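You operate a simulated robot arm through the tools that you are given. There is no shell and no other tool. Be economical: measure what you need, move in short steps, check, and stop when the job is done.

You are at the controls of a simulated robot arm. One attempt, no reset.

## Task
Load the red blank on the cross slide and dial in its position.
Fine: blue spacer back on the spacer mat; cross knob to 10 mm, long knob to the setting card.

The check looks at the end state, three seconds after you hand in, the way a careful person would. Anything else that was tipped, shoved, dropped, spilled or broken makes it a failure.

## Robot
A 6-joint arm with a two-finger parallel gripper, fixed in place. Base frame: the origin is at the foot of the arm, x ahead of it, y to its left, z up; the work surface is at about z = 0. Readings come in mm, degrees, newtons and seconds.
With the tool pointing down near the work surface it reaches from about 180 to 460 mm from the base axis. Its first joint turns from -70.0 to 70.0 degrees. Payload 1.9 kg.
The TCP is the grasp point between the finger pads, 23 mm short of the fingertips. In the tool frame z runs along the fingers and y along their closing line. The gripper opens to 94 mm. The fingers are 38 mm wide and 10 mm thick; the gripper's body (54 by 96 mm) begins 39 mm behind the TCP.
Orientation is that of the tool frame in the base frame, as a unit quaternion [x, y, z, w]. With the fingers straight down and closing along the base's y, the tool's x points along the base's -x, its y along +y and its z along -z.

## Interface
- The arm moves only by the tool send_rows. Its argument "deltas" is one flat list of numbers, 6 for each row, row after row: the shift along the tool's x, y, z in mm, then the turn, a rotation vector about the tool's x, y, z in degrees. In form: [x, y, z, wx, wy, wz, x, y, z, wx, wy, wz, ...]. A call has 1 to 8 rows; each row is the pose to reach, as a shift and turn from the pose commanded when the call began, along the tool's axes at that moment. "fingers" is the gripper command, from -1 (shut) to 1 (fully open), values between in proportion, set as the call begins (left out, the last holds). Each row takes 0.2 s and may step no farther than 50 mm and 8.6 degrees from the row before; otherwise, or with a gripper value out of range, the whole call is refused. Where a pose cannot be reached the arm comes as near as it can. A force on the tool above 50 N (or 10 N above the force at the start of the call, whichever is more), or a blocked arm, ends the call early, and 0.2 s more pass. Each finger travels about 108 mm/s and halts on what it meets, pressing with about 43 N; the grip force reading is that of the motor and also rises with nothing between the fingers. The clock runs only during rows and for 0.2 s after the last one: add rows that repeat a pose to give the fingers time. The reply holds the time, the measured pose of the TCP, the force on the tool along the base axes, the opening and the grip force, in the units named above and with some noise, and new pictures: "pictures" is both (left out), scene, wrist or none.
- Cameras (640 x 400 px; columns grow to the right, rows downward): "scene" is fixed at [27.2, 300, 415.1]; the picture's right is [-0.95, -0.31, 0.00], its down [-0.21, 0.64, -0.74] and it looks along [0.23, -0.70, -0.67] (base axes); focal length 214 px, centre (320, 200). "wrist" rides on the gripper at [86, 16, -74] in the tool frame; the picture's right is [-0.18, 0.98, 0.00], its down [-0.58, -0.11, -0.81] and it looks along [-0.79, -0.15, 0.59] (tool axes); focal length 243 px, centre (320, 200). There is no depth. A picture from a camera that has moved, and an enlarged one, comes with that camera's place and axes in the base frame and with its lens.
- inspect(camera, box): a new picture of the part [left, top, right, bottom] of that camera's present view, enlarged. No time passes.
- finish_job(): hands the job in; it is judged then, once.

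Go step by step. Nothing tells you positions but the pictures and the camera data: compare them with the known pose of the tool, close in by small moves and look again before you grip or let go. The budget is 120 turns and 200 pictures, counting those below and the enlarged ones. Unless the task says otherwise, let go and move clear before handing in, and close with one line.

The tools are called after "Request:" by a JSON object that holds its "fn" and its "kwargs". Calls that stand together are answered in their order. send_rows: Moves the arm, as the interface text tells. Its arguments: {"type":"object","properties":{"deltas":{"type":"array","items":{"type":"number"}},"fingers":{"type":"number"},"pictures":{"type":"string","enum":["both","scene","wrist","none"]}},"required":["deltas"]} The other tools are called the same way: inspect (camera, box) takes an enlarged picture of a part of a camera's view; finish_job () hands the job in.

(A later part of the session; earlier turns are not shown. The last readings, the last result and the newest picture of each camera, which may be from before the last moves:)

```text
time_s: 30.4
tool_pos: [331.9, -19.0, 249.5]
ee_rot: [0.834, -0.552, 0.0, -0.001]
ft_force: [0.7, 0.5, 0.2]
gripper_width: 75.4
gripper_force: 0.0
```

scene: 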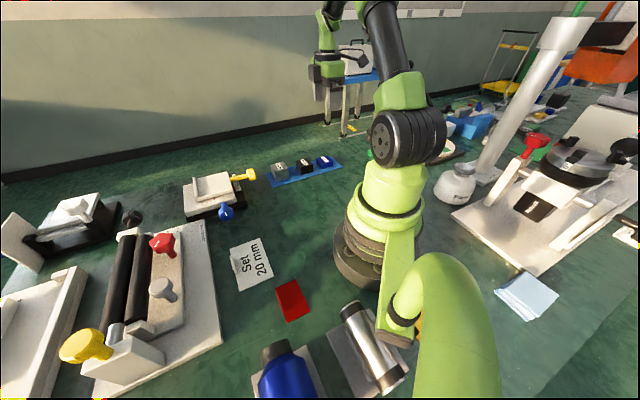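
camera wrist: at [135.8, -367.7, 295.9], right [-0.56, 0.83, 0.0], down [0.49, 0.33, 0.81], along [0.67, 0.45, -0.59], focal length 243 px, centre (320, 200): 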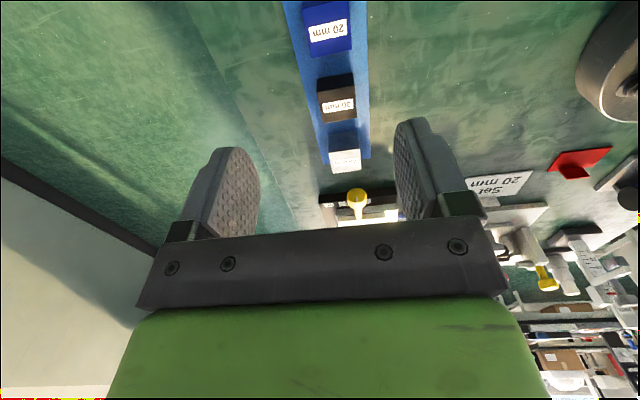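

Request:
{"fn": "send_rows", "kwargs": {"deltas": [-35, 9, 12, 0, 0, -4, -69, 18, 23, 0, 0, -8, -104, 28, 35, 0, 0, -12, -138, 37, 47, 0, 0, -16, -173, 46, 58, 0, 0, -20, -207, 55.5, 70, 0, 0, -22, -207, 55.5, 70, 0, 0, -22]}}

Request:
{"fn": "inspect", "kwargs": {"camera": "wrist", "box": [220, 0, 460, 150]}}

Request:
{"fn": "inspect", "kwargs": {"camera": "scene", "box": [220, 240, 340, 340]}}

```text
time_s: 32.0
tool_pos: [198.6, 151.2, 179.7]
ee_rot: [0.924, -0.384, 0.0, -0.001]
ft_force: [-0.2, 0.6, -0.2]
gripper_width: 75.3
gripper_force: 0.0
camera wrist: at [248.5, 76.9, 255.0], right [-0.83, -0.56, 0.0], down [-0.33, 0.49, 0.81], along [-0.45, 0.67, -0.59], focal length 243 px, centre (320, 200)
```

scene: 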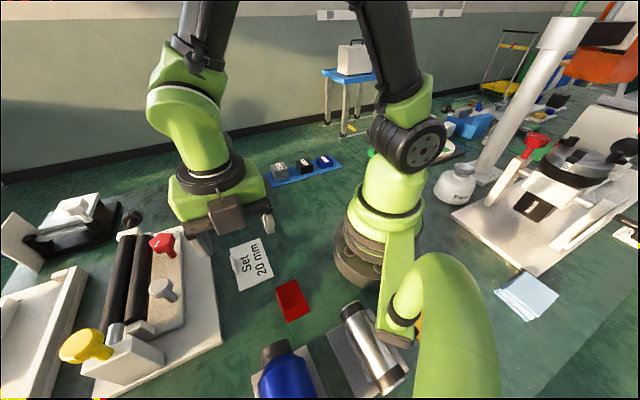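
wrist: 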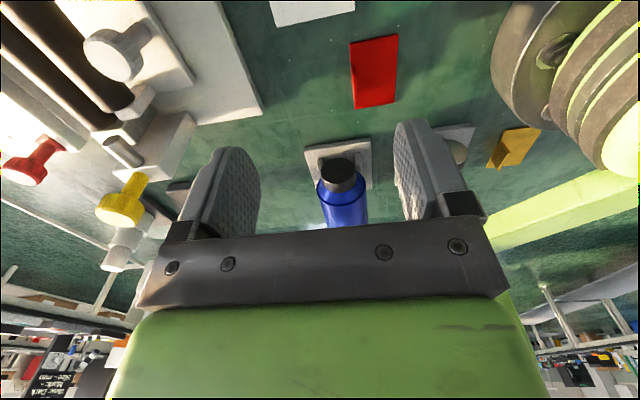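

```text
2.67 times, centred on (340, 75) of wrist
camera zoom: at [248.5, 76.9, 255.0], right [-0.83, -0.56, 0.0], down [-0.33, 0.49, 0.81], along [-0.45, 0.67, -0.59], focal length 647 px, centre (267, 533)
```

zoom: 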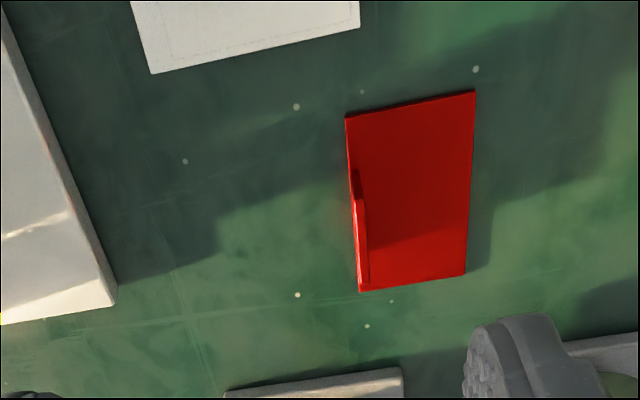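

```text
4.00 times, centred on (280, 290) of scene
camera zoom: at [27.2, 300.0, 415.1], right [-0.95, -0.31, 0.0], down [-0.21, 0.64, -0.74], along [0.23, -0.7, -0.67], focal length 858 px, centre (480, -160)
```

zoom: 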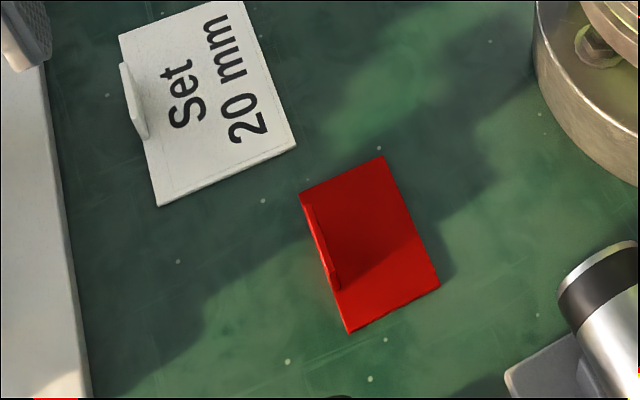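

Blank long-edge midpoint is about [147,166]; fin centre near [145,165]. I'll hover above it with a narrower opening.

Request:
{"fn": "send_rows", "kwargs": {"deltas": [-24, 14, 20, 0, 0, 0, -47.7, 28, 50, 0, 0, 0, -47.7, 28, 90, 0, 0, 0, -47.7, 28, 110, 0, 0, 0, -47.7, 28, 110, 0, 0, 0], "fingers": -0.1}}

Request:
{"fn": "inspect", "kwargs": {"camera": "wrist", "box": [240, 50, 440, 250]}}

Request:
{"fn": "inspect", "kwargs": {"camera": "scene", "box": [220, 240, 340, 340]}}

```text
time_s: 33.2
tool_pos: [145.6, 165.7, 69.6]
ee_rot: [0.924, -0.383, 0.001, 0.0]
ft_force: [1.0, 0.7, 1.3]
gripper_width: 42.3
gripper_force: 0.1
camera wrist: at [195.8, 90.6, 144.9], right [-0.83, -0.56, 0.0], down [-0.33, 0.49, 0.81], along [-0.45, 0.67, -0.59], focal length 243 px, centre (320, 200)
```

scene: 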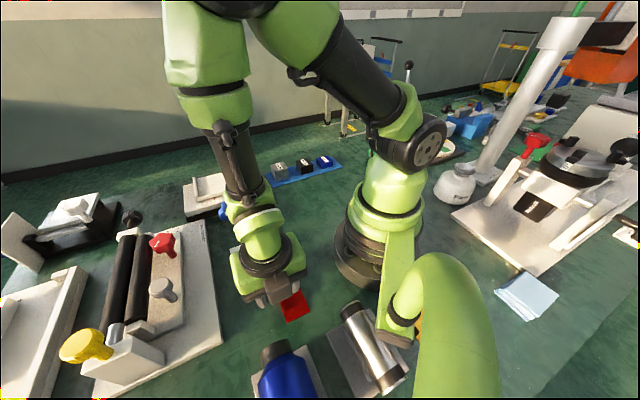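
wrist: 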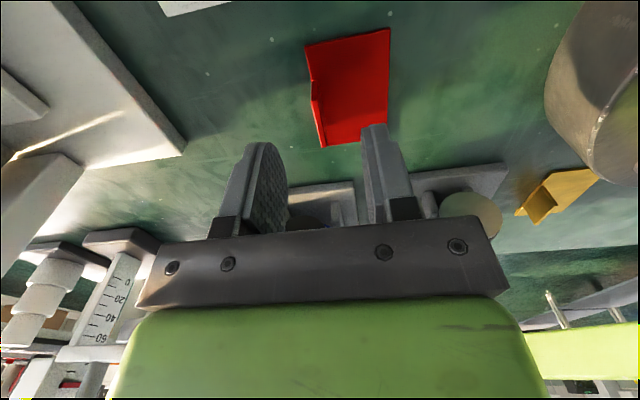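

```text
2.00 times, centred on (340, 150) of wrist
camera zoom: at [195.8, 90.6, 144.9], right [-0.83, -0.56, 0.0], down [-0.33, 0.49, 0.81], along [-0.45, 0.67, -0.59], focal length 485 px, centre (280, 300)
```

zoom: 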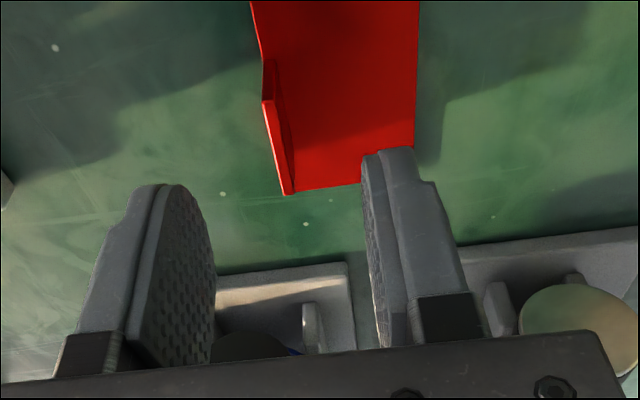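

```text
4.00 times, centred on (280, 290) of scene
camera zoom: at [27.2, 300.0, 415.1], right [-0.95, -0.31, 0.0], down [-0.21, 0.64, -0.74], along [0.23, -0.7, -0.67], focal length 858 px, centre (480, -160)
```

zoom: 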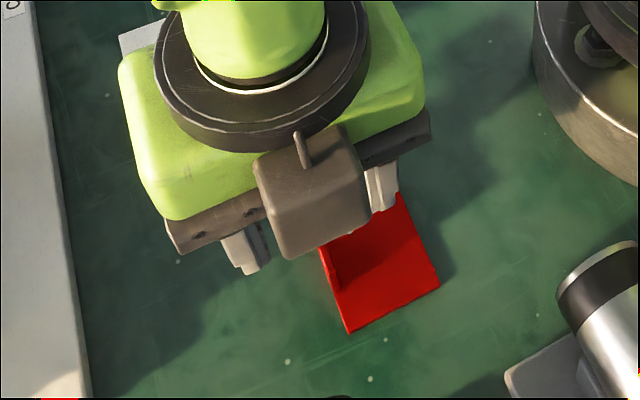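

Request:
{"fn": "send_rows", "kwargs": {"deltas": [1, 0, 15, 0, 0, 0, 1, 0, 28, 0, 0, 0, 1, 0, 36, 0, 0, 0, 1, 0, 40, 0, 0, 0, 1, 0, 40, 0, 0, 0], "pictures": "wrist"}}

Request:
{"fn": "inspect", "kwargs": {"camera": "wrist", "box": [240, 50, 440, 250]}}

```text
time_s: 34.4
tool_pos: [146.7, 164.4, 29.4]
ee_rot: [0.923, -0.385, 0.0, -0.001]
ft_force: [0.4, -0.8, -0.4]
gripper_width: 42.4
gripper_force: 0.0
camera wrist: at [196.2, 89.6, 104.5], right [-0.83, -0.56, 0.0], down [-0.33, 0.49, 0.81], along [-0.45, 0.67, -0.59], focal length 243 px, centre (320, 200)
```

wrist: 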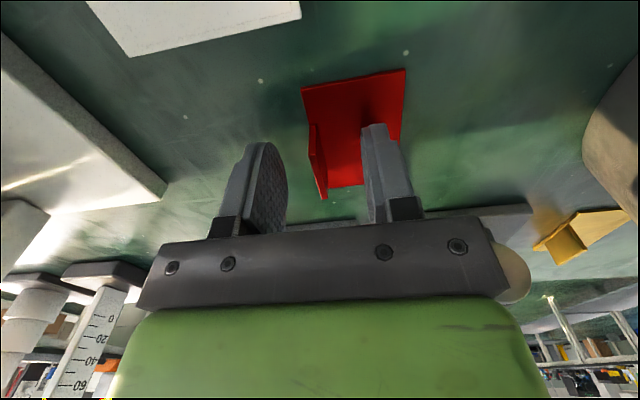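

```text
2.00 times, centred on (340, 150) of wrist
camera zoom: at [196.2, 89.6, 104.5], right [-0.83, -0.56, 0.0], down [-0.33, 0.49, 0.81], along [-0.45, 0.67, -0.59], focal length 485 px, centre (280, 300)
```

zoom: 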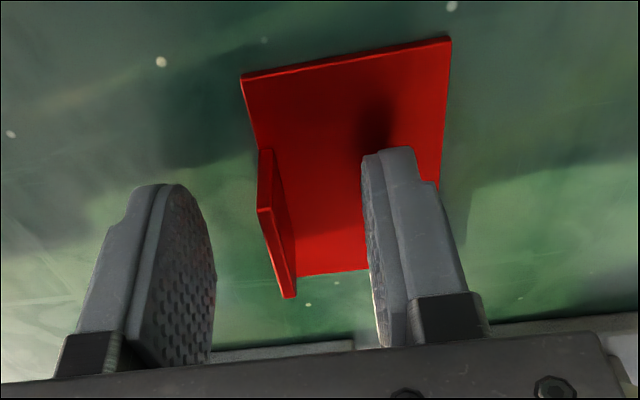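

Request:
{"fn": "send_rows", "kwargs": {"deltas": [0, 0, 0, 0, 0, 0, 0, 0, 0, 0, 0, 0, 0, 0, 0, 0, 0, 0, 0, 0, 0, 0, 0, 0], "fingers": -1, "pictures": "wrist"}}

```text
time_s: 35.4
tool_pos: [147.0, 163.3, 30.4]
ee_rot: [0.924, -0.383, 0.001, -0.001]
ft_force: [0.0, 0.8, 0.2]
gripper_width: 3.0
gripper_force: 43.3
camera wrist: at [196.2, 89.6, 104.6], right [-0.83, -0.56, 0.0], down [-0.33, 0.49, 0.81], along [-0.45, 0.67, -0.59], focal length 243 px, centre (320, 200)
```

wrist: 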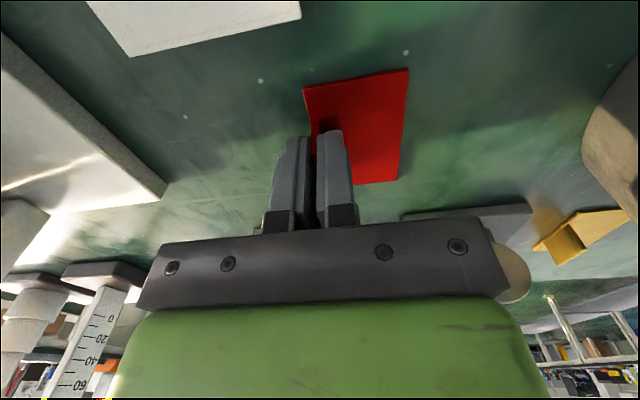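

Request:
{"fn": "send_rows", "kwargs": {"deltas": [0, 0, -8, 0, 0, 0, 0, 0, -30, 0, 0, 0, 0, 0, -70, 0, 0, 0, 0, 0, -110, 0, 0, 0, 0, 0, -145, 0, 0, 0]}}

Request:
{"fn": "inspect", "kwargs": {"camera": "wrist", "box": [240, 50, 440, 250]}}

```text
time_s: 36.6
tool_pos: [146.5, 164.3, 175.9]
ee_rot: [0.923, -0.384, 0.001, 0.0]
ft_force: [0.3, -0.2, -0.4]
gripper_width: 3.0
gripper_force: 43.3
camera wrist: at [196.0, 89.4, 250.7], right [-0.83, -0.56, 0.0], down [-0.33, 0.49, 0.81], along [-0.45, 0.67, -0.59], focal length 243 px, centre (320, 200)
```

scene: 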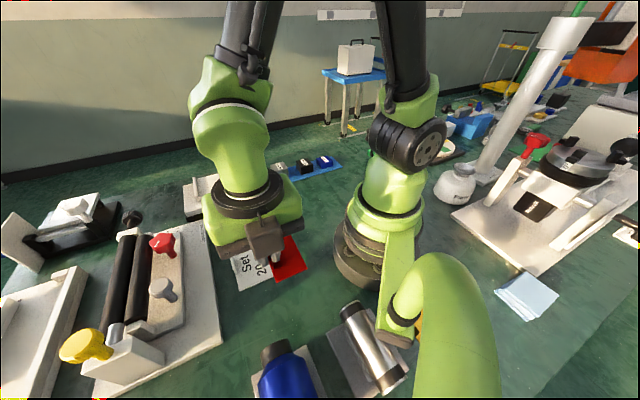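
wrist: 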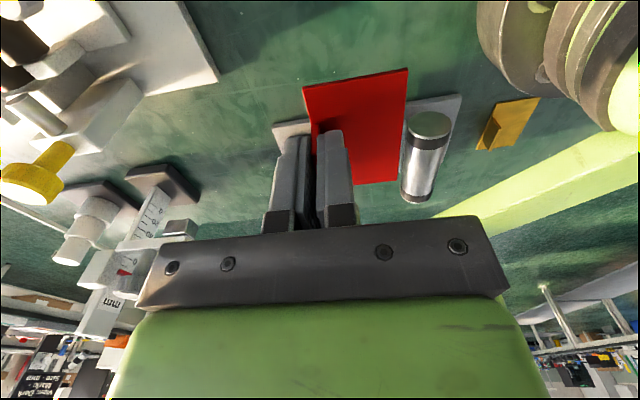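

```text
2.00 times, centred on (340, 150) of wrist
camera zoom: at [196.0, 89.4, 250.7], right [-0.83, -0.56, 0.0], down [-0.33, 0.49, 0.81], along [-0.45, 0.67, -0.59], focal length 485 px, centre (280, 300)
```

zoom: 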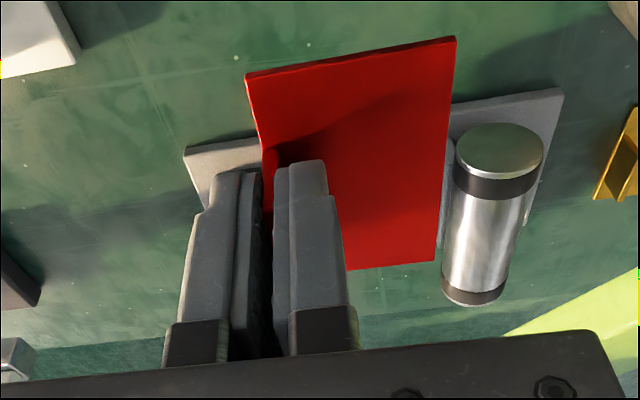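

Blank held by its fin. I'll carry it round to the slide, turning to yaw -45° so the fin ends up on the yellow-knob side, plate toward the fence.

Request:
{"fn": "send_rows", "kwargs": {"deltas": [23, -4.3, -7, 0, 0, 8.5, 46, -8.7, -14, 0, 0, 17, 69, -13, -21, 0, 0, 25.5, 91, -17.4, -28, 0, 0, 34, 114, -21.7, -35, 0, 0, 42.5, 137, -26, -42, 0, 0, 51, 160, -30.5, -48, 0, 0, 59.5, 182.3, -34.8, -54, 0, 0, 68], "pictures": "none"}}

```text
time_s: 38.4
tool_pos: [300.5, 58.9, 229.4]
ee_rot: [-0.55, 0.835, -0.001, 0.0]
ft_force: [0.3, 0.3, -0.1]
gripper_width: 3.0
gripper_force: 43.1
```

Request:
{"fn": "send_rows", "kwargs": {"deltas": [5.6, -12, 2.5, 0, 0, 8.5, 11, -24, 5, 0, 0, 17, 17, -36, 7.5, 0, 0, 25.5, 22.5, -48, 10, 0, 0, 34, 28, -60, 12.5, 0, 0, 42.5, 34, -71.6, 15, 0, 0, 51, 39, -83.5, 17.5, 0, 0, 59.5, 45, -95.4, 20, 0, 0, 68], "pictures": "none"}}

```text
time_s: 40.2
tool_pos: [368.9, -20.7, 209.2]
ee_rot: [0.011, 1.0, 0.001, 0.0]
ft_force: [-1.1, 0.4, -0.4]
gripper_width: 3.1
gripper_force: 42.7
```

Request:
{"fn": "send_rows", "kwargs": {"deltas": [-11, -7, 10, 0, 0, 7.3, -21, -14, 20, 0, 0, 14.6, -31, -21, 30, 0, 0, 21.9, -41, -28, 40, 0, 0, 29.2, -52, -35, 50, 0, 0, 36.5, -61.8, -41.9, 59, 0, 0, 43.7, -61.8, -41.9, 59, 0, 0, 43.7]}}

Request:
{"fn": "inspect", "kwargs": {"camera": "wrist", "box": [200, 0, 440, 200]}}

Request:
{"fn": "inspect", "kwargs": {"camera": "scene", "box": [165, 130, 275, 230]}}

```text
time_s: 41.8
tool_pos: [430.9, -62.5, 148.2]
ee_rot: [0.382, 0.924, 0.001, 0.0]
ft_force: [0.1, -0.5, -0.3]
gripper_width: 2.8
gripper_force: 43.4
camera wrist: at [381.2, 8.2, 224.6], right [0.82, 0.57, 0.0], down [0.33, -0.49, 0.81], along [0.46, -0.66, -0.59], focal length 243 px, centre (320, 200)
```

scene: 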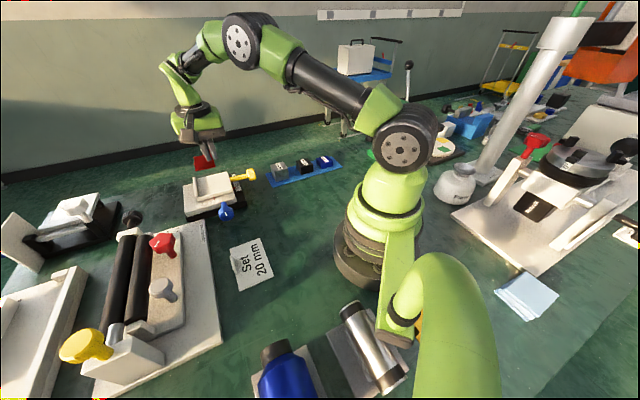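
wrist: 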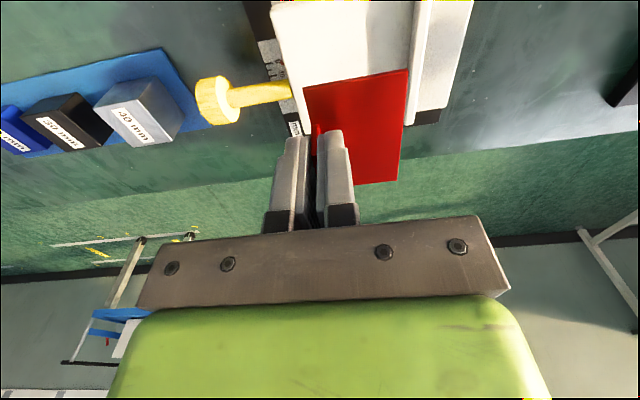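

```text
2.00 times, centred on (320, 100) of wrist
camera zoom: at [381.2, 8.2, 224.6], right [0.82, 0.57, 0.0], down [0.33, -0.49, 0.81], along [0.46, -0.66, -0.59], focal length 485 px, centre (320, 400)
```

zoom: 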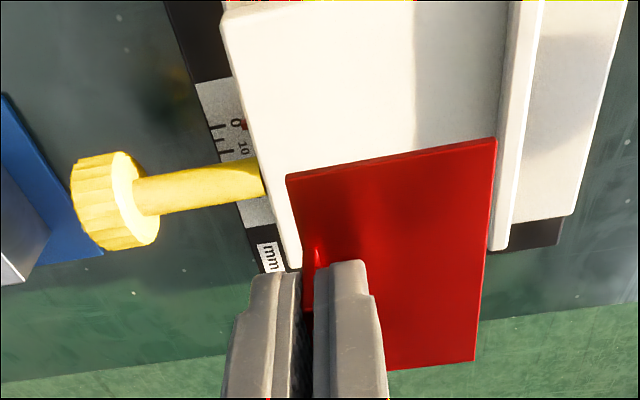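

```text
4.00 times, centred on (220, 180) of scene
camera zoom: at [27.2, 300.0, 415.1], right [-0.95, -0.31, 0.0], down [-0.21, 0.64, -0.74], along [0.23, -0.7, -0.67], focal length 858 px, centre (720, 280)
```

zoom: 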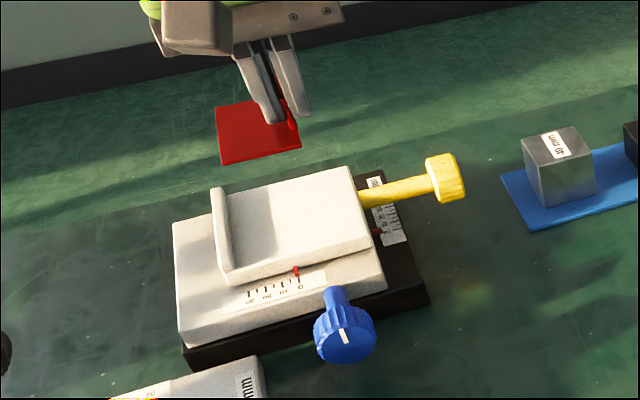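

Stage top spans well; blank needs only a ~4 mm shift. Descend to just above the stage.

Request:
{"fn": "send_rows", "kwargs": {"deltas": [4, 2, 20, 0, 0, 0, 4, 2, 40, 0, 0, 0, 4, 2, 54, 0, 0, 0, 4, 2, 54, 0, 0, 0]}}

Request:
{"fn": "inspect", "kwargs": {"camera": "wrist", "box": [200, 0, 440, 200]}}

Request:
{"fn": "inspect", "kwargs": {"camera": "scene", "box": [165, 130, 275, 230]}}

```text
time_s: 42.8
tool_pos: [429.7, -58.9, 93.9]
ee_rot: [0.382, 0.924, 0.001, 0.0]
ft_force: [0.0, 1.3, 0.0]
gripper_width: 2.7
gripper_force: 42.5
camera wrist: at [379.6, 12.8, 170.0], right [0.82, 0.57, 0.0], down [0.33, -0.49, 0.81], along [0.46, -0.66, -0.59], focal length 243 px, centre (320, 200)
```

scene: 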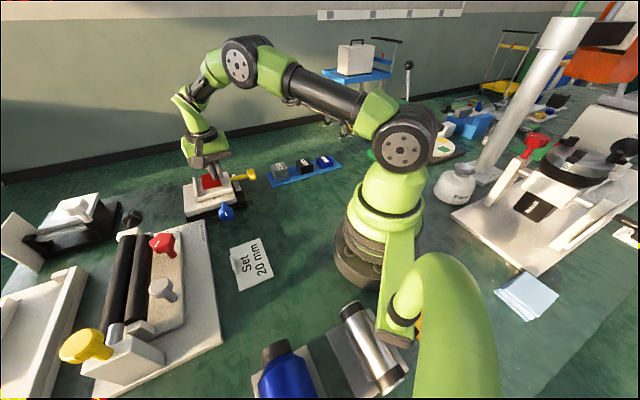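
wrist: 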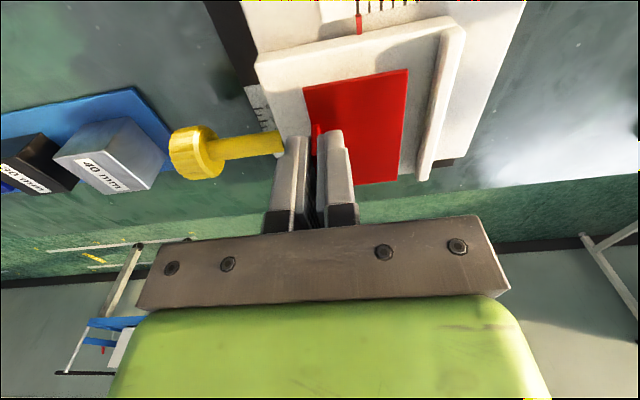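

```text
2.00 times, centred on (320, 100) of wrist
camera zoom: at [379.6, 12.8, 170.0], right [0.82, 0.57, 0.0], down [0.33, -0.49, 0.81], along [0.46, -0.66, -0.59], focal length 485 px, centre (320, 400)
```

zoom: 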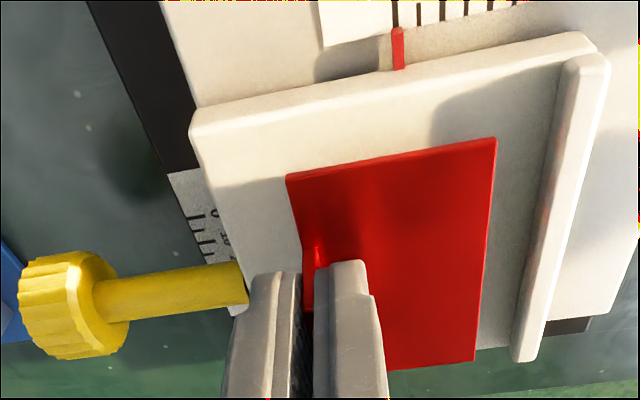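

```text
4.00 times, centred on (220, 180) of scene
camera zoom: at [27.2, 300.0, 415.1], right [-0.95, -0.31, 0.0], down [-0.21, 0.64, -0.74], along [0.23, -0.7, -0.67], focal length 858 px, centre (720, 280)
```

zoom: 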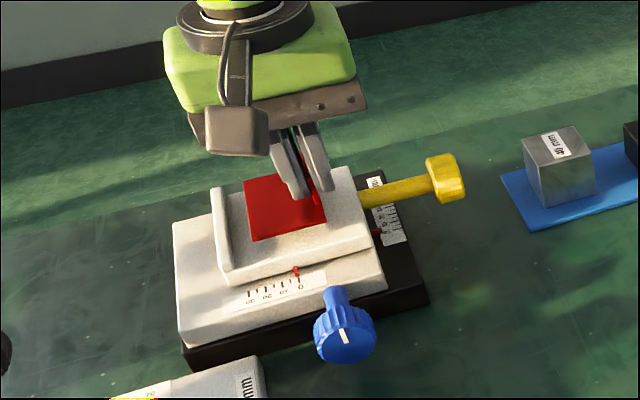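

Request:
{"fn": "send_rows", "kwargs": {"deltas": [0, 0, 3, 0, 0, 0, 0, 0, 5, 0, 0, 0, 0, 0, 6, 0, 0, 0, 0, 0, 7, 0, 0, 0], "pictures": "none"}}

```text
time_s: 43.8
tool_pos: [429.5, -57.1, 88.2]
ee_rot: [0.381, 0.924, 0.001, 0.002]
ft_force: [-0.1, 0.1, -0.8]
gripper_width: 3.1
gripper_force: 42.7
```

Request:
{"fn": "send_rows", "kwargs": {"deltas": [0, 0, 1, 0, 0, 0, 0, 0, 2, 0, 0, 0, 0, 0, 3, 0, 0, 0], "pictures": "none"}}

```text
time_s: 44.6
tool_pos: [428.6, -57.8, 85.4]
ee_rot: [0.381, 0.925, 0.001, 0.0]
ft_force: [0.4, 0.2, -0.2]
gripper_width: 2.9
gripper_force: 43.5
```

Request:
{"fn": "send_rows", "kwargs": {"deltas": [0, 0, 0.7, 0, 0, 0, 0, 0, 1.4, 0, 0, 0, 0, 0, 2, 0, 0, 0], "pictures": "none"}}

```text
time_s: 45.4
tool_pos: [429.2, -60.0, 84.8]
ee_rot: [0.38, 0.925, 0.001, 0.0]
ft_force: [-0.4, 1.0, 1.5]
gripper_width: 2.9
gripper_force: 43.2
```

Request:
{"fn": "send_rows", "kwargs": {"deltas": [0, 0, 0.5, 0, 0, 0, 0, 0, 1, 0, 0, 0], "pictures": "wrist"}}

Request:
{"fn": "inspect", "kwargs": {"camera": "scene", "box": [185, 150, 265, 220]}}

```text
time_s: 46.0
tool_pos: [429.6, -56.9, 84.7]
ee_rot: [0.381, 0.925, 0.001, 0.002]
ft_force: [-3.2, 0.3, 13.0]
gripper_width: 3.0
gripper_force: 43.1
camera wrist: at [379.7, 12.3, 158.2], right [0.82, 0.57, 0.0], down [0.33, -0.49, 0.81], along [0.46, -0.66, -0.59], focal length 243 px, centre (320, 200)
```

wrist: 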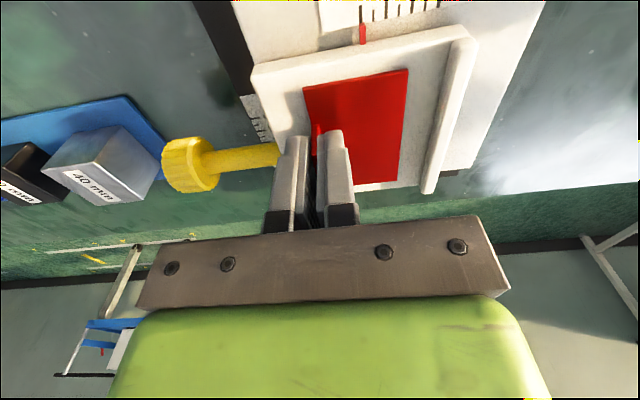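

```text
5.71 times, centred on (225, 185) of scene
camera zoom: at [27.2, 300.0, 415.1], right [-0.95, -0.31, 0.0], down [-0.21, 0.64, -0.74], along [0.23, -0.7, -0.67], focal length 1226 px, centre (863, 286)
```

zoom: 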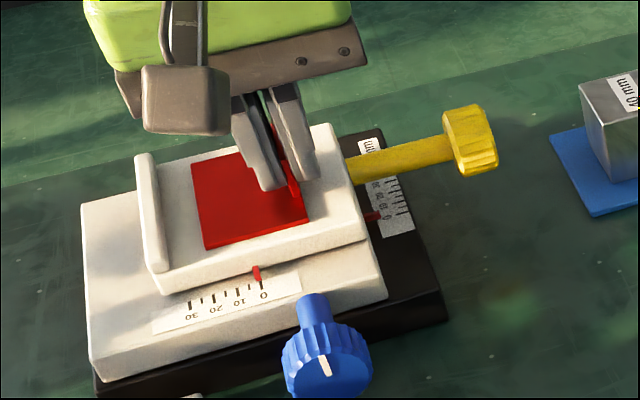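

Contact at TCP ≈84.5. Release with a narrow opening and rise.

Request:
{"fn": "send_rows", "kwargs": {"deltas": [0, 0, -0.5, 0, 0, 0, 0, 0, -0.5, 0, 0, 0, 0, 0, -0.5, 0, 0, 0], "fingers": -0.6, "pictures": "none"}}

Request:
{"fn": "send_rows", "kwargs": {"deltas": [0, 0, -12, 0, 0, 0, 0, 0, -40, 0, 0, 0, 0, 0, -80, 0, 0, 0, 0, 0, -115, 0, 0, 0]}}

Request:
{"fn": "inspect", "kwargs": {"camera": "scene", "box": [185, 150, 265, 220]}}

Request:
{"fn": "inspect", "kwargs": {"camera": "wrist", "box": [200, 0, 440, 200]}}

```text
time_s: 46.8
tool_pos: [429.3, -59.3, 82.4]
ee_rot: [0.381, 0.925, 0.001, 0.001]
ft_force: [0.4, 0.9, -0.6]
gripper_width: 18.7
gripper_force: 0.0
```

```text
time_s: 47.8
tool_pos: [429.4, -59.0, 199.5]
ee_rot: [0.381, 0.925, 0.001, 0.001]
ft_force: [-0.7, -0.2, 0.2]
gripper_width: 18.8
gripper_force: 0.1
camera wrist: at [379.1, 11.9, 273.5], right [0.82, 0.57, 0.0], down [0.34, -0.49, 0.81], along [0.46, -0.66, -0.59], focal length 243 px, centre (320, 200)
```

scene: 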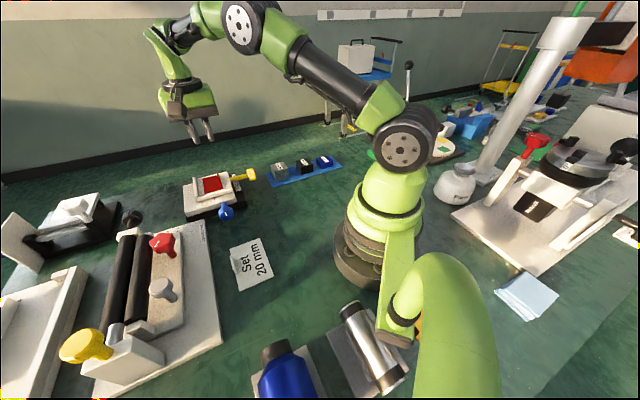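
wrist: 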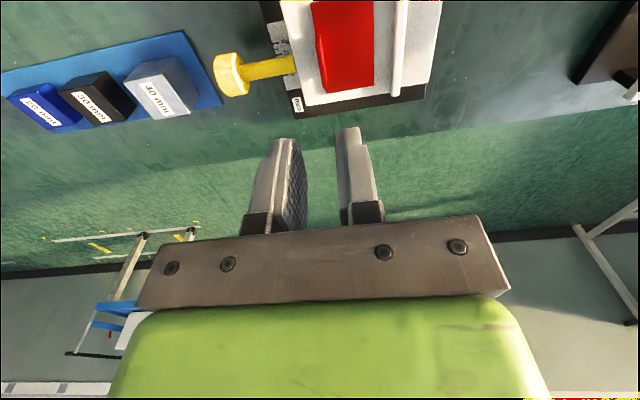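

```text
5.71 times, centred on (225, 185) of scene
camera zoom: at [27.2, 300.0, 415.1], right [-0.95, -0.31, 0.0], down [-0.21, 0.64, -0.74], along [0.23, -0.7, -0.67], focal length 1226 px, centre (863, 286)
```

zoom: 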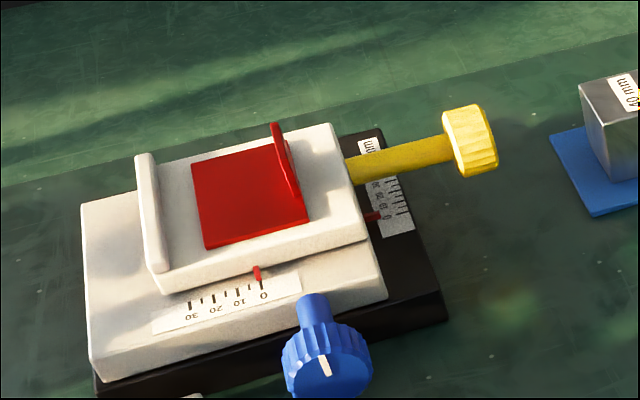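

```text
2.00 times, centred on (320, 100) of wrist
camera zoom: at [379.1, 11.9, 273.5], right [0.82, 0.57, 0.0], down [0.34, -0.49, 0.81], along [0.46, -0.66, -0.59], focal length 485 px, centre (320, 400)
```

zoom: 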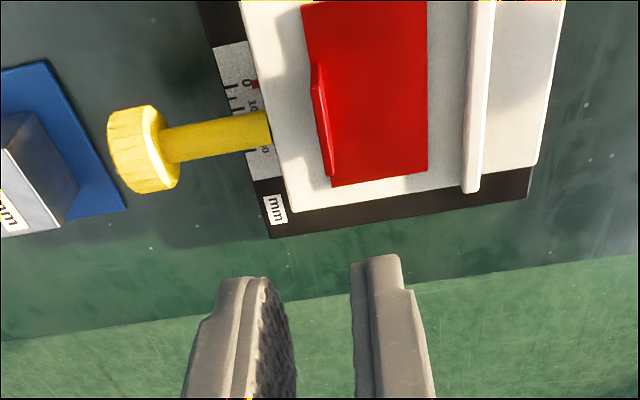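

Blank is seated on the stage. Next the knobs; I'll look at the blue one from above first.

Request:
{"fn": "send_rows", "kwargs": {"deltas": [45, 2, 0, 0, 0, 0, 90, 4, 0, 0, 0, 0, 112, 5, 20, 0, 0, 0, 112, 5, 60, 0, 0, 0, 112, 5, 80, 0, 0, 0, 112, 5, 80, 0, 0, 0], "fingers": 0.3}}

Request:
{"fn": "inspect", "kwargs": {"camera": "wrist", "box": [200, 50, 440, 240]}}

Request:
{"fn": "inspect", "kwargs": {"camera": "scene", "box": [185, 150, 265, 220]}}

```text
time_s: 49.2
tool_pos: [353.3, 23.1, 119.1]
ee_rot: [0.381, 0.925, 0.001, 0.001]
ft_force: [0.4, 0.2, 0.6]
gripper_width: 61.1
gripper_force: 0.1
camera wrist: at [304.0, 94.3, 193.1], right [0.82, 0.57, 0.0], down [0.33, -0.49, 0.81], along [0.46, -0.66, -0.59], focal length 243 px, centre (320, 200)
```

scene: 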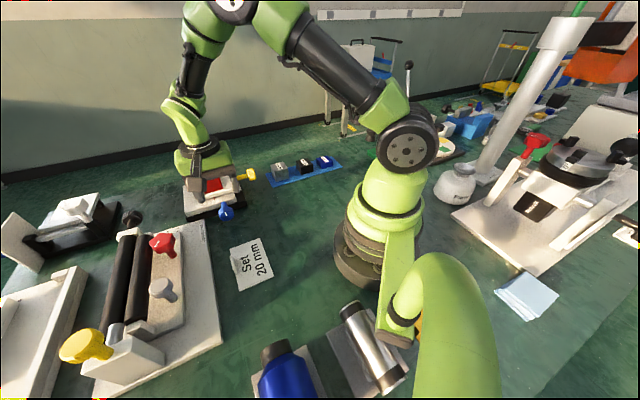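
wrist: 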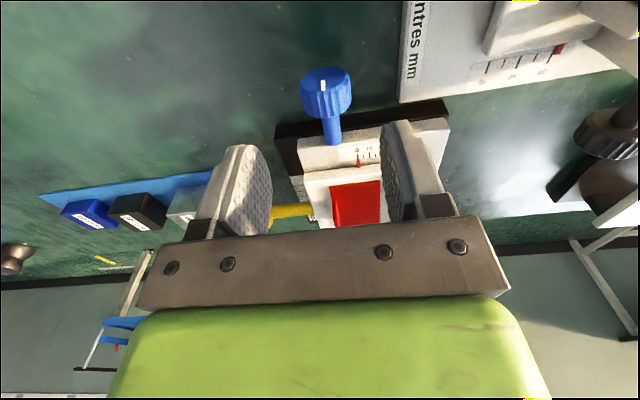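

```text
2.11 times, centred on (320, 145) of wrist
camera zoom: at [304.0, 94.3, 193.1], right [0.82, 0.57, 0.0], down [0.33, -0.49, 0.81], along [0.46, -0.66, -0.59], focal length 511 px, centre (320, 316)
```

zoom: 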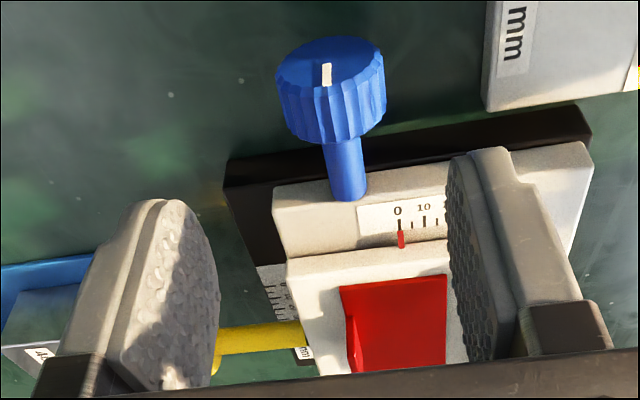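

```text
5.71 times, centred on (225, 185) of scene
camera zoom: at [27.2, 300.0, 415.1], right [-0.95, -0.31, 0.0], down [-0.21, 0.64, -0.74], along [0.23, -0.7, -0.67], focal length 1226 px, centre (863, 286)
```

zoom: 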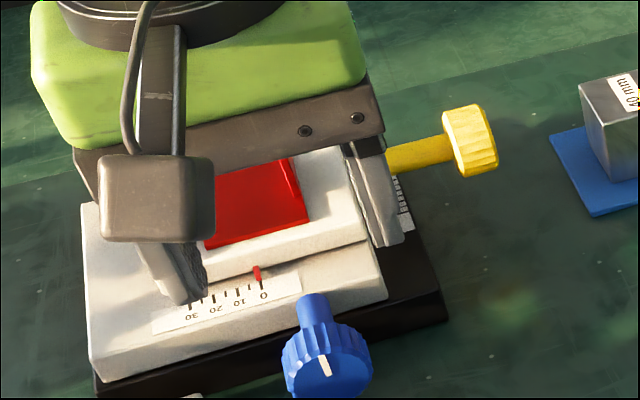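

Request:
{"fn": "send_rows", "kwargs": {"deltas": [0, 0, -40, 0, 0, 0, -18, -13, -80, 0, 0, -8.5, -36, -25, -80, 0, 0, -17, -54, -38, -80, 0, 0, -25.5, -72, -51, -80, 0, 0, -34, -90, -63, -80, 0, 0, -42.5, -108, -76, -80, 0, 0, -51, -127, -89, -80, 0, 0, -59.5], "pictures": "none"}}

```text
time_s: 51.0
tool_pos: [379.8, -130.1, 197.8]
ee_rot: [-0.128, 0.992, 0.0, 0.0]
ft_force: [0.2, 1.2, 0.2]
gripper_width: 61.4
gripper_force: 0.0
```

Request:
{"fn": "send_rows", "kwargs": {"deltas": [14, -8, 17, 0, 0, -7.6, 28, -16, 34, 0, 0, -15.2, 42, -24, 51, 0, 0, -22.8, 55, -32, 68, 0, 0, -30.3, 55, -32, 68, 0, 0, -30.3], "pictures": "wrist"}}

Request:
{"fn": "inspect", "kwargs": {"camera": "wrist", "box": [220, 50, 420, 215]}}

```text
time_s: 52.2
tool_pos: [335.6, -173.4, 130.5]
ee_rot: [-0.384, 0.923, 0.0, 0.0]
ft_force: [-0.5, 0.3, 0.3]
gripper_width: 61.0
gripper_force: 0.0
camera wrist: at [262.6, -225.2, 205.1], right [-0.57, 0.82, 0.0], down [0.49, 0.33, 0.81], along [0.67, 0.46, -0.59], focal length 243 px, centre (320, 200)
```

wrist: 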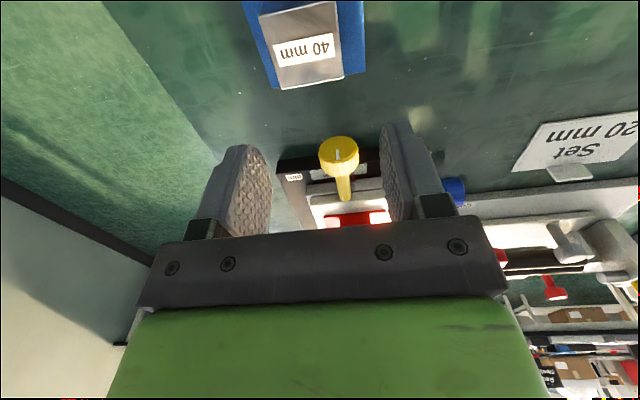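

```text
2.42 times, centred on (320, 132) of wrist
camera zoom: at [262.6, -225.2, 205.1], right [-0.57, 0.82, 0.0], down [0.49, 0.33, 0.81], along [0.67, 0.46, -0.59], focal length 588 px, centre (320, 364)
```

zoom: 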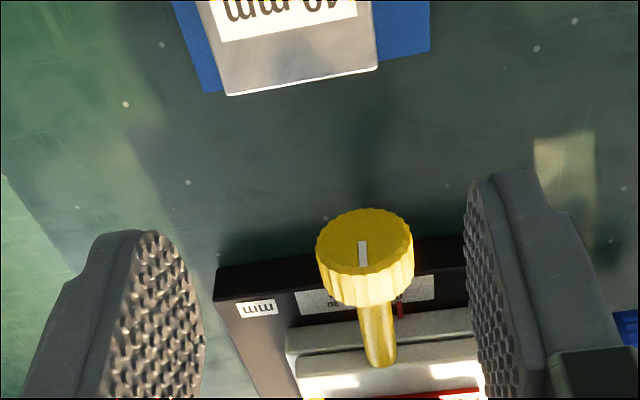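

No labels on the device; I go by the lathe convention: the upper slide (yellow) is "cross" → 10 mm, the lower saddle (blue) is "long" → 20 mm. Approach the yellow knob at about [376,-127,50].

Request:
{"fn": "send_rows", "kwargs": {"deltas": [-30, 2, 0, 0, 0, 0, -60, 4, 10, 0, 0, 0, -60, 4, 40, 0, 0, 0, -60, 4, 40, 0, 0, 0]}}

Request:
{"fn": "inspect", "kwargs": {"camera": "wrist", "box": [220, 50, 420, 215]}}

Request:
{"fn": "inspect", "kwargs": {"camera": "scene", "box": [185, 140, 265, 220]}}

```text
time_s: 53.2
tool_pos: [374.8, -128.8, 89.8]
ee_rot: [-0.383, 0.924, 0.0, 0.001]
ft_force: [-0.5, 0.4, 0.4]
gripper_width: 60.9
gripper_force: 0.0
camera wrist: at [302.8, -180.3, 165.1], right [-0.56, 0.83, 0.0], down [0.49, 0.33, 0.81], along [0.67, 0.46, -0.59], focal length 243 px, centre (320, 200)
```

scene: 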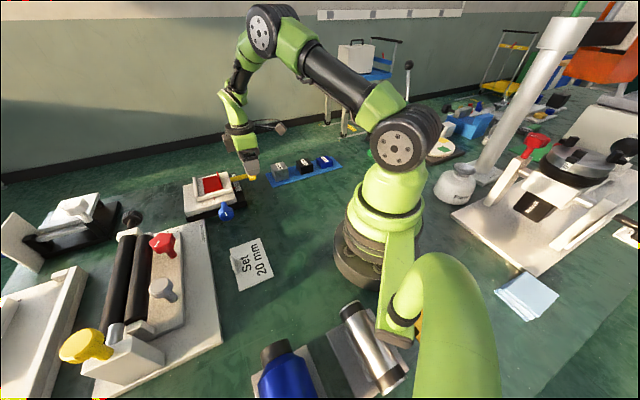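
wrist: 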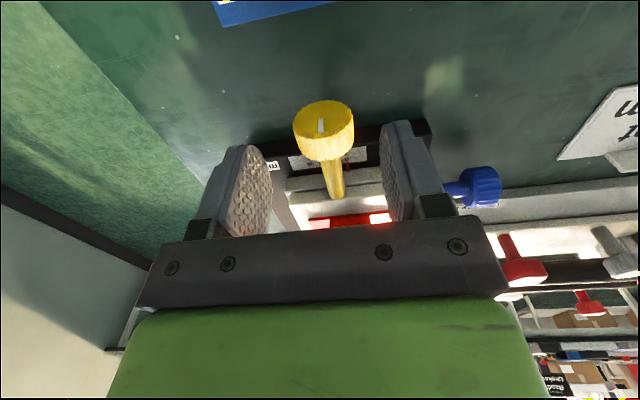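

```text
2.42 times, centred on (320, 132) of wrist
camera zoom: at [302.8, -180.3, 165.1], right [-0.56, 0.83, 0.0], down [0.49, 0.33, 0.81], along [0.67, 0.46, -0.59], focal length 588 px, centre (320, 364)
```

zoom: 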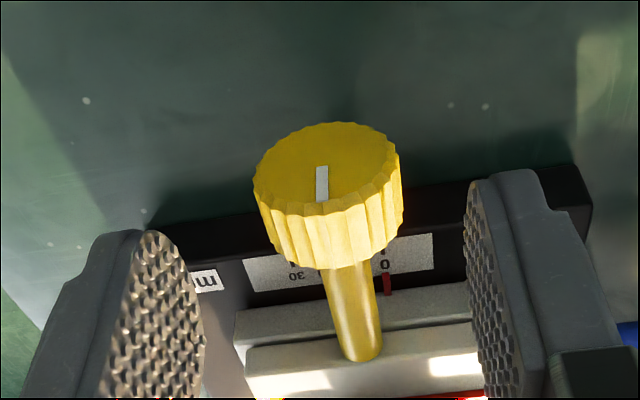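

```text
5.00 times, centred on (225, 180) of scene
camera zoom: at [27.2, 300.0, 415.1], right [-0.95, -0.31, 0.0], down [-0.21, 0.64, -0.74], along [0.23, -0.7, -0.67], focal length 1072 px, centre (795, 300)
```

zoom: 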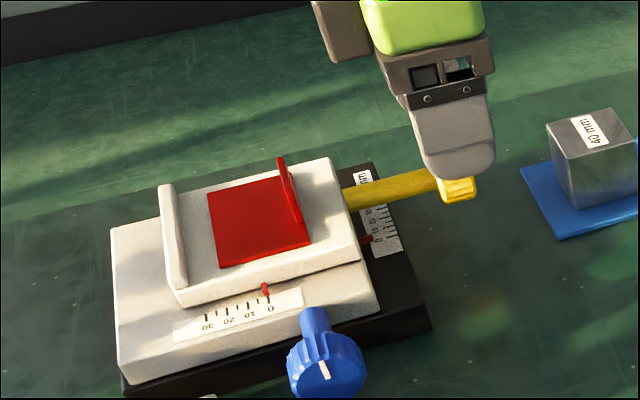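

Request:
{"fn": "send_rows", "kwargs": {"deltas": [-2, 0, 20, 0, 0, 0, -2, 0, 39, 0, 0, 0, -2, 0, 39, 0, 0, 0], "pictures": "wrist"}}

Request:
{"fn": "inspect", "kwargs": {"camera": "scene", "box": [185, 140, 265, 220]}}

```text
time_s: 54.0
tool_pos: [376.4, -126.5, 50.2]
ee_rot: [-0.383, 0.924, 0.001, 0.001]
ft_force: [-0.1, 0.0, -0.2]
gripper_width: 61.0
gripper_force: 0.1
camera wrist: at [304.0, -178.2, 125.6], right [-0.56, 0.83, 0.0], down [0.49, 0.33, 0.81], along [0.67, 0.46, -0.59], focal length 243 px, centre (320, 200)
```

wrist: 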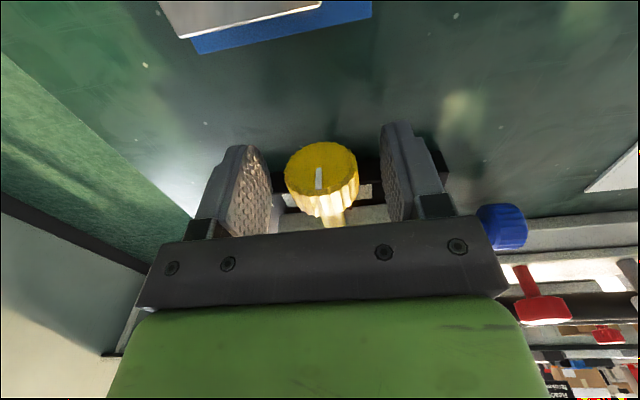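

```text
5.00 times, centred on (225, 180) of scene
camera zoom: at [27.2, 300.0, 415.1], right [-0.95, -0.31, 0.0], down [-0.21, 0.64, -0.74], along [0.23, -0.7, -0.67], focal length 1072 px, centre (795, 300)
```

zoom: 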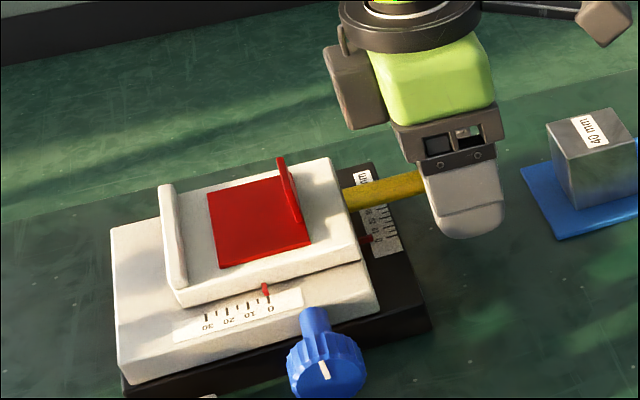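

Request:
{"fn": "send_rows", "kwargs": {"deltas": [0, 0, -1, 0, 0, 0, 0, 0, -1, 0, 0, 0, 0, 0, -1, 0, 0, 0], "fingers": -1, "pictures": "wrist"}}

```text
time_s: 54.8
tool_pos: [374.7, -126.4, 51.7]
ee_rot: [-0.383, 0.924, 0.001, 0.0]
ft_force: [5.3, 4.8, -24.6]
gripper_width: 33.5
gripper_force: 45.0
camera wrist: at [303.5, -177.7, 126.2], right [-0.56, 0.83, 0.0], down [0.49, 0.33, 0.81], along [0.66, 0.46, -0.59], focal length 243 px, centre (320, 200)
```

wrist: 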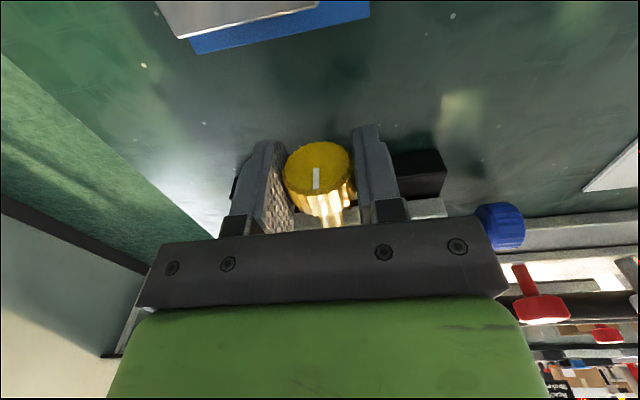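

Gripped. Test turn: clockwise 30°, then read the scale.

Request:
{"fn": "send_rows", "kwargs": {"deltas": [0, 0, 1, 0, 0, 0, 0, 0, 1, -6, 0, 0, 0, 0, 1, -12, 0, 0, 0, 0, 1, -18, 0, 0, 0, 0, 1, -24, 0, 0, 0, 0, 1, -30, 0, 0, 0, 0, 1, -30, 0, 0]}}

Request:
{"fn": "inspect", "kwargs": {"camera": "scene", "box": [185, 140, 265, 220]}}

```text
time_s: 56.1
tool_pos: [375.5, -127.1, 51.4]
ee_rot: [-0.381, 0.903, 0.183, -0.076]
ft_force: [11.5, -2.2, -6.8]
gripper_width: 33.9
gripper_force: 44.8
out of reach, approached as far as the arm can: row 5, 6
stopped in row 6: the force on the tool passed its limit (the readings are from after the stop); the commanded pose is now the measured one
camera wrist: at [325.9, -201.5, 127.1], right [-0.52, 0.76, 0.38], down [0.7, 0.13, 0.7], along [0.49, 0.63, -0.6], focal length 243 px, centre (320, 200)
```

scene: 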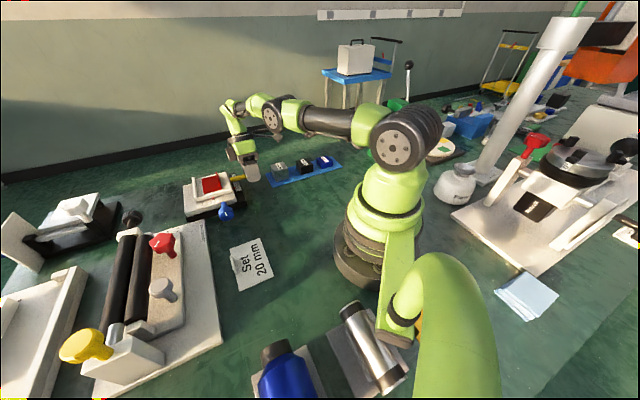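
wrist: 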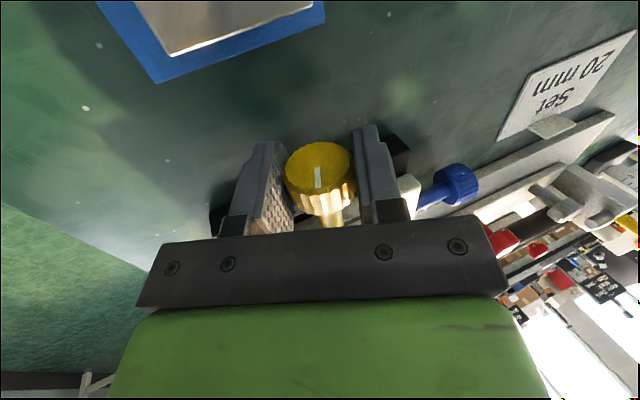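

```text
5.00 times, centred on (225, 180) of scene
camera zoom: at [27.2, 300.0, 415.1], right [-0.95, -0.31, 0.0], down [-0.21, 0.64, -0.74], along [0.23, -0.7, -0.67], focal length 1072 px, centre (795, 300)
```

zoom: 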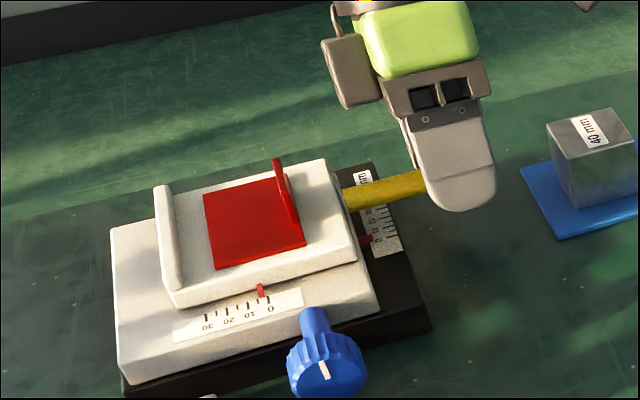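

Clockwise raises the reading (about 0.11 mm/deg). The tilt on that side hits reach, so I ratchet: open, swing to the other side, regrip.

Request:
{"fn": "send_rows", "kwargs": {"deltas": [0, 0, 0, 0, 0, 0, 0, 0, 0, 0, 0, 0, 0, 0, 0, 8, 0, 0, 0, 0, 0, 16, 0, 0, 0, 0, 0, 23, 0, 0], "fingers": 0.15, "pictures": "none"}}

Request:
{"fn": "send_rows", "kwargs": {"deltas": [0, 0, 0, 7, 0, 0, 0, 0, 0, 14, 0, 0, 0, 0, 0, 21, 0, 0, 0, 0, 0, 28, 0, 0, 0, 0, 0, 35, 0, 0, 0, 0, 0, 40, 0, 0, 0, 0, 0, 40, 0, 0]}}

Request:
{"fn": "inspect", "kwargs": {"camera": "scene", "box": [185, 140, 265, 220]}}

```text
time_s: 57.3
tool_pos: [375.8, -127.8, 51.5]
ee_rot: [-0.387, 0.922, -0.001, 0.002]
ft_force: [0.3, -0.2, 0.2]
gripper_width: 54.0
gripper_force: 0.1
```

```text
time_s: 58.9
tool_pos: [375.0, -127.9, 51.7]
ee_rot: [-0.364, 0.866, -0.316, 0.135]
ft_force: [-0.4, -0.2, 0.5]
gripper_width: 54.4
gripper_force: 0.1
out of reach, approached as far as the arm can: row 4, 5
camera wrist: at [271.9, -149.1, 98.6], right [-0.41, 0.66, -0.63], down [0.09, 0.72, 0.69], along [0.91, 0.22, -0.35], focal length 243 px, centre (320, 200)
```

scene: 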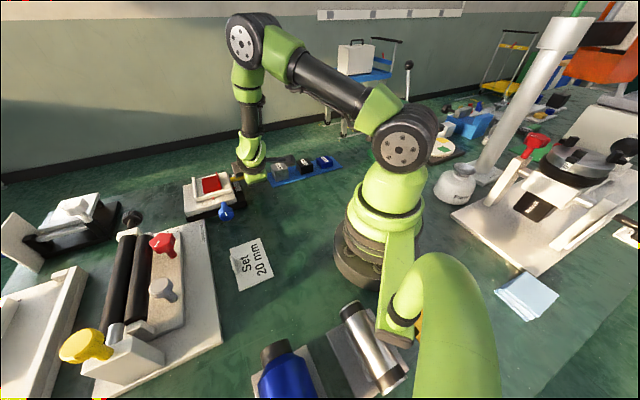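
wrist: 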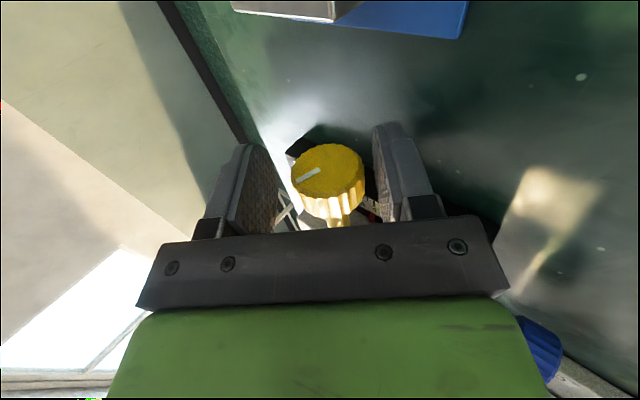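

```text
5.00 times, centred on (225, 180) of scene
camera zoom: at [27.2, 300.0, 415.1], right [-0.95, -0.31, 0.0], down [-0.21, 0.64, -0.74], along [0.23, -0.7, -0.67], focal length 1072 px, centre (795, 300)
```

zoom: 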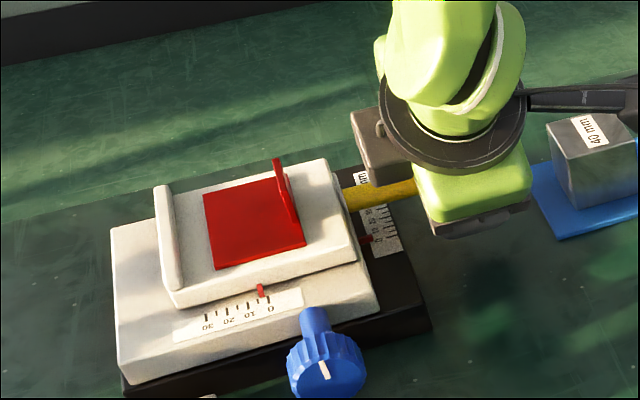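

Request:
{"fn": "inspect", "kwargs": {"camera": "scene", "box": [215, 190, 250, 212]}}

```text
16.00 times, centred on (232, 201) of scene
camera zoom: at [27.2, 300.0, 415.1], right [-0.95, -0.31, 0.0], down [-0.21, 0.64, -0.74], along [0.23, -0.7, -0.67], focal length 3432 px, centre (1720, 184)
```

zoom: 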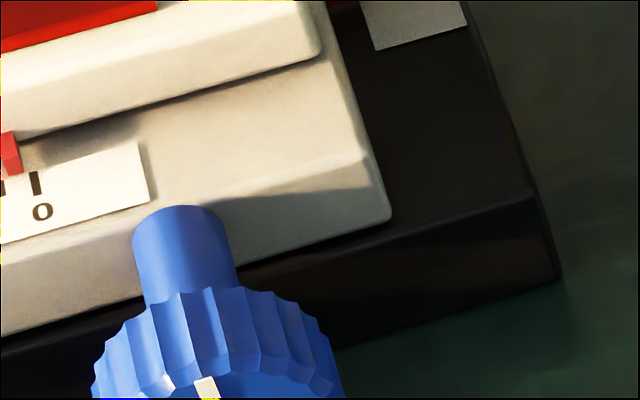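

Request:
{"fn": "inspect", "kwargs": {"camera": "scene", "box": [198, 190, 233, 212]}}

```text
16.00 times, centred on (216, 201) of scene
camera zoom: at [27.2, 300.0, 415.1], right [-0.95, -0.31, 0.0], down [-0.21, 0.64, -0.74], along [0.23, -0.7, -0.67], focal length 3432 px, centre (1992, 184)
```

zoom: 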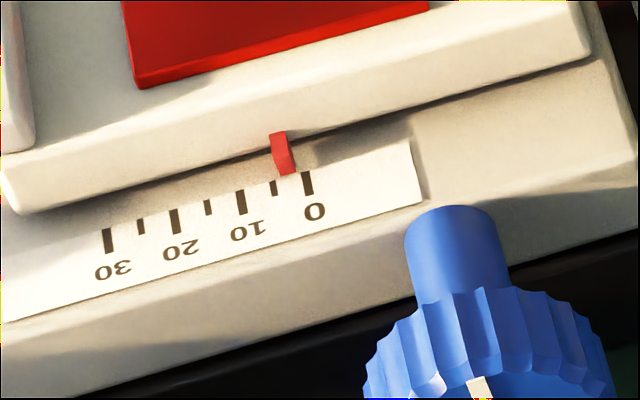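

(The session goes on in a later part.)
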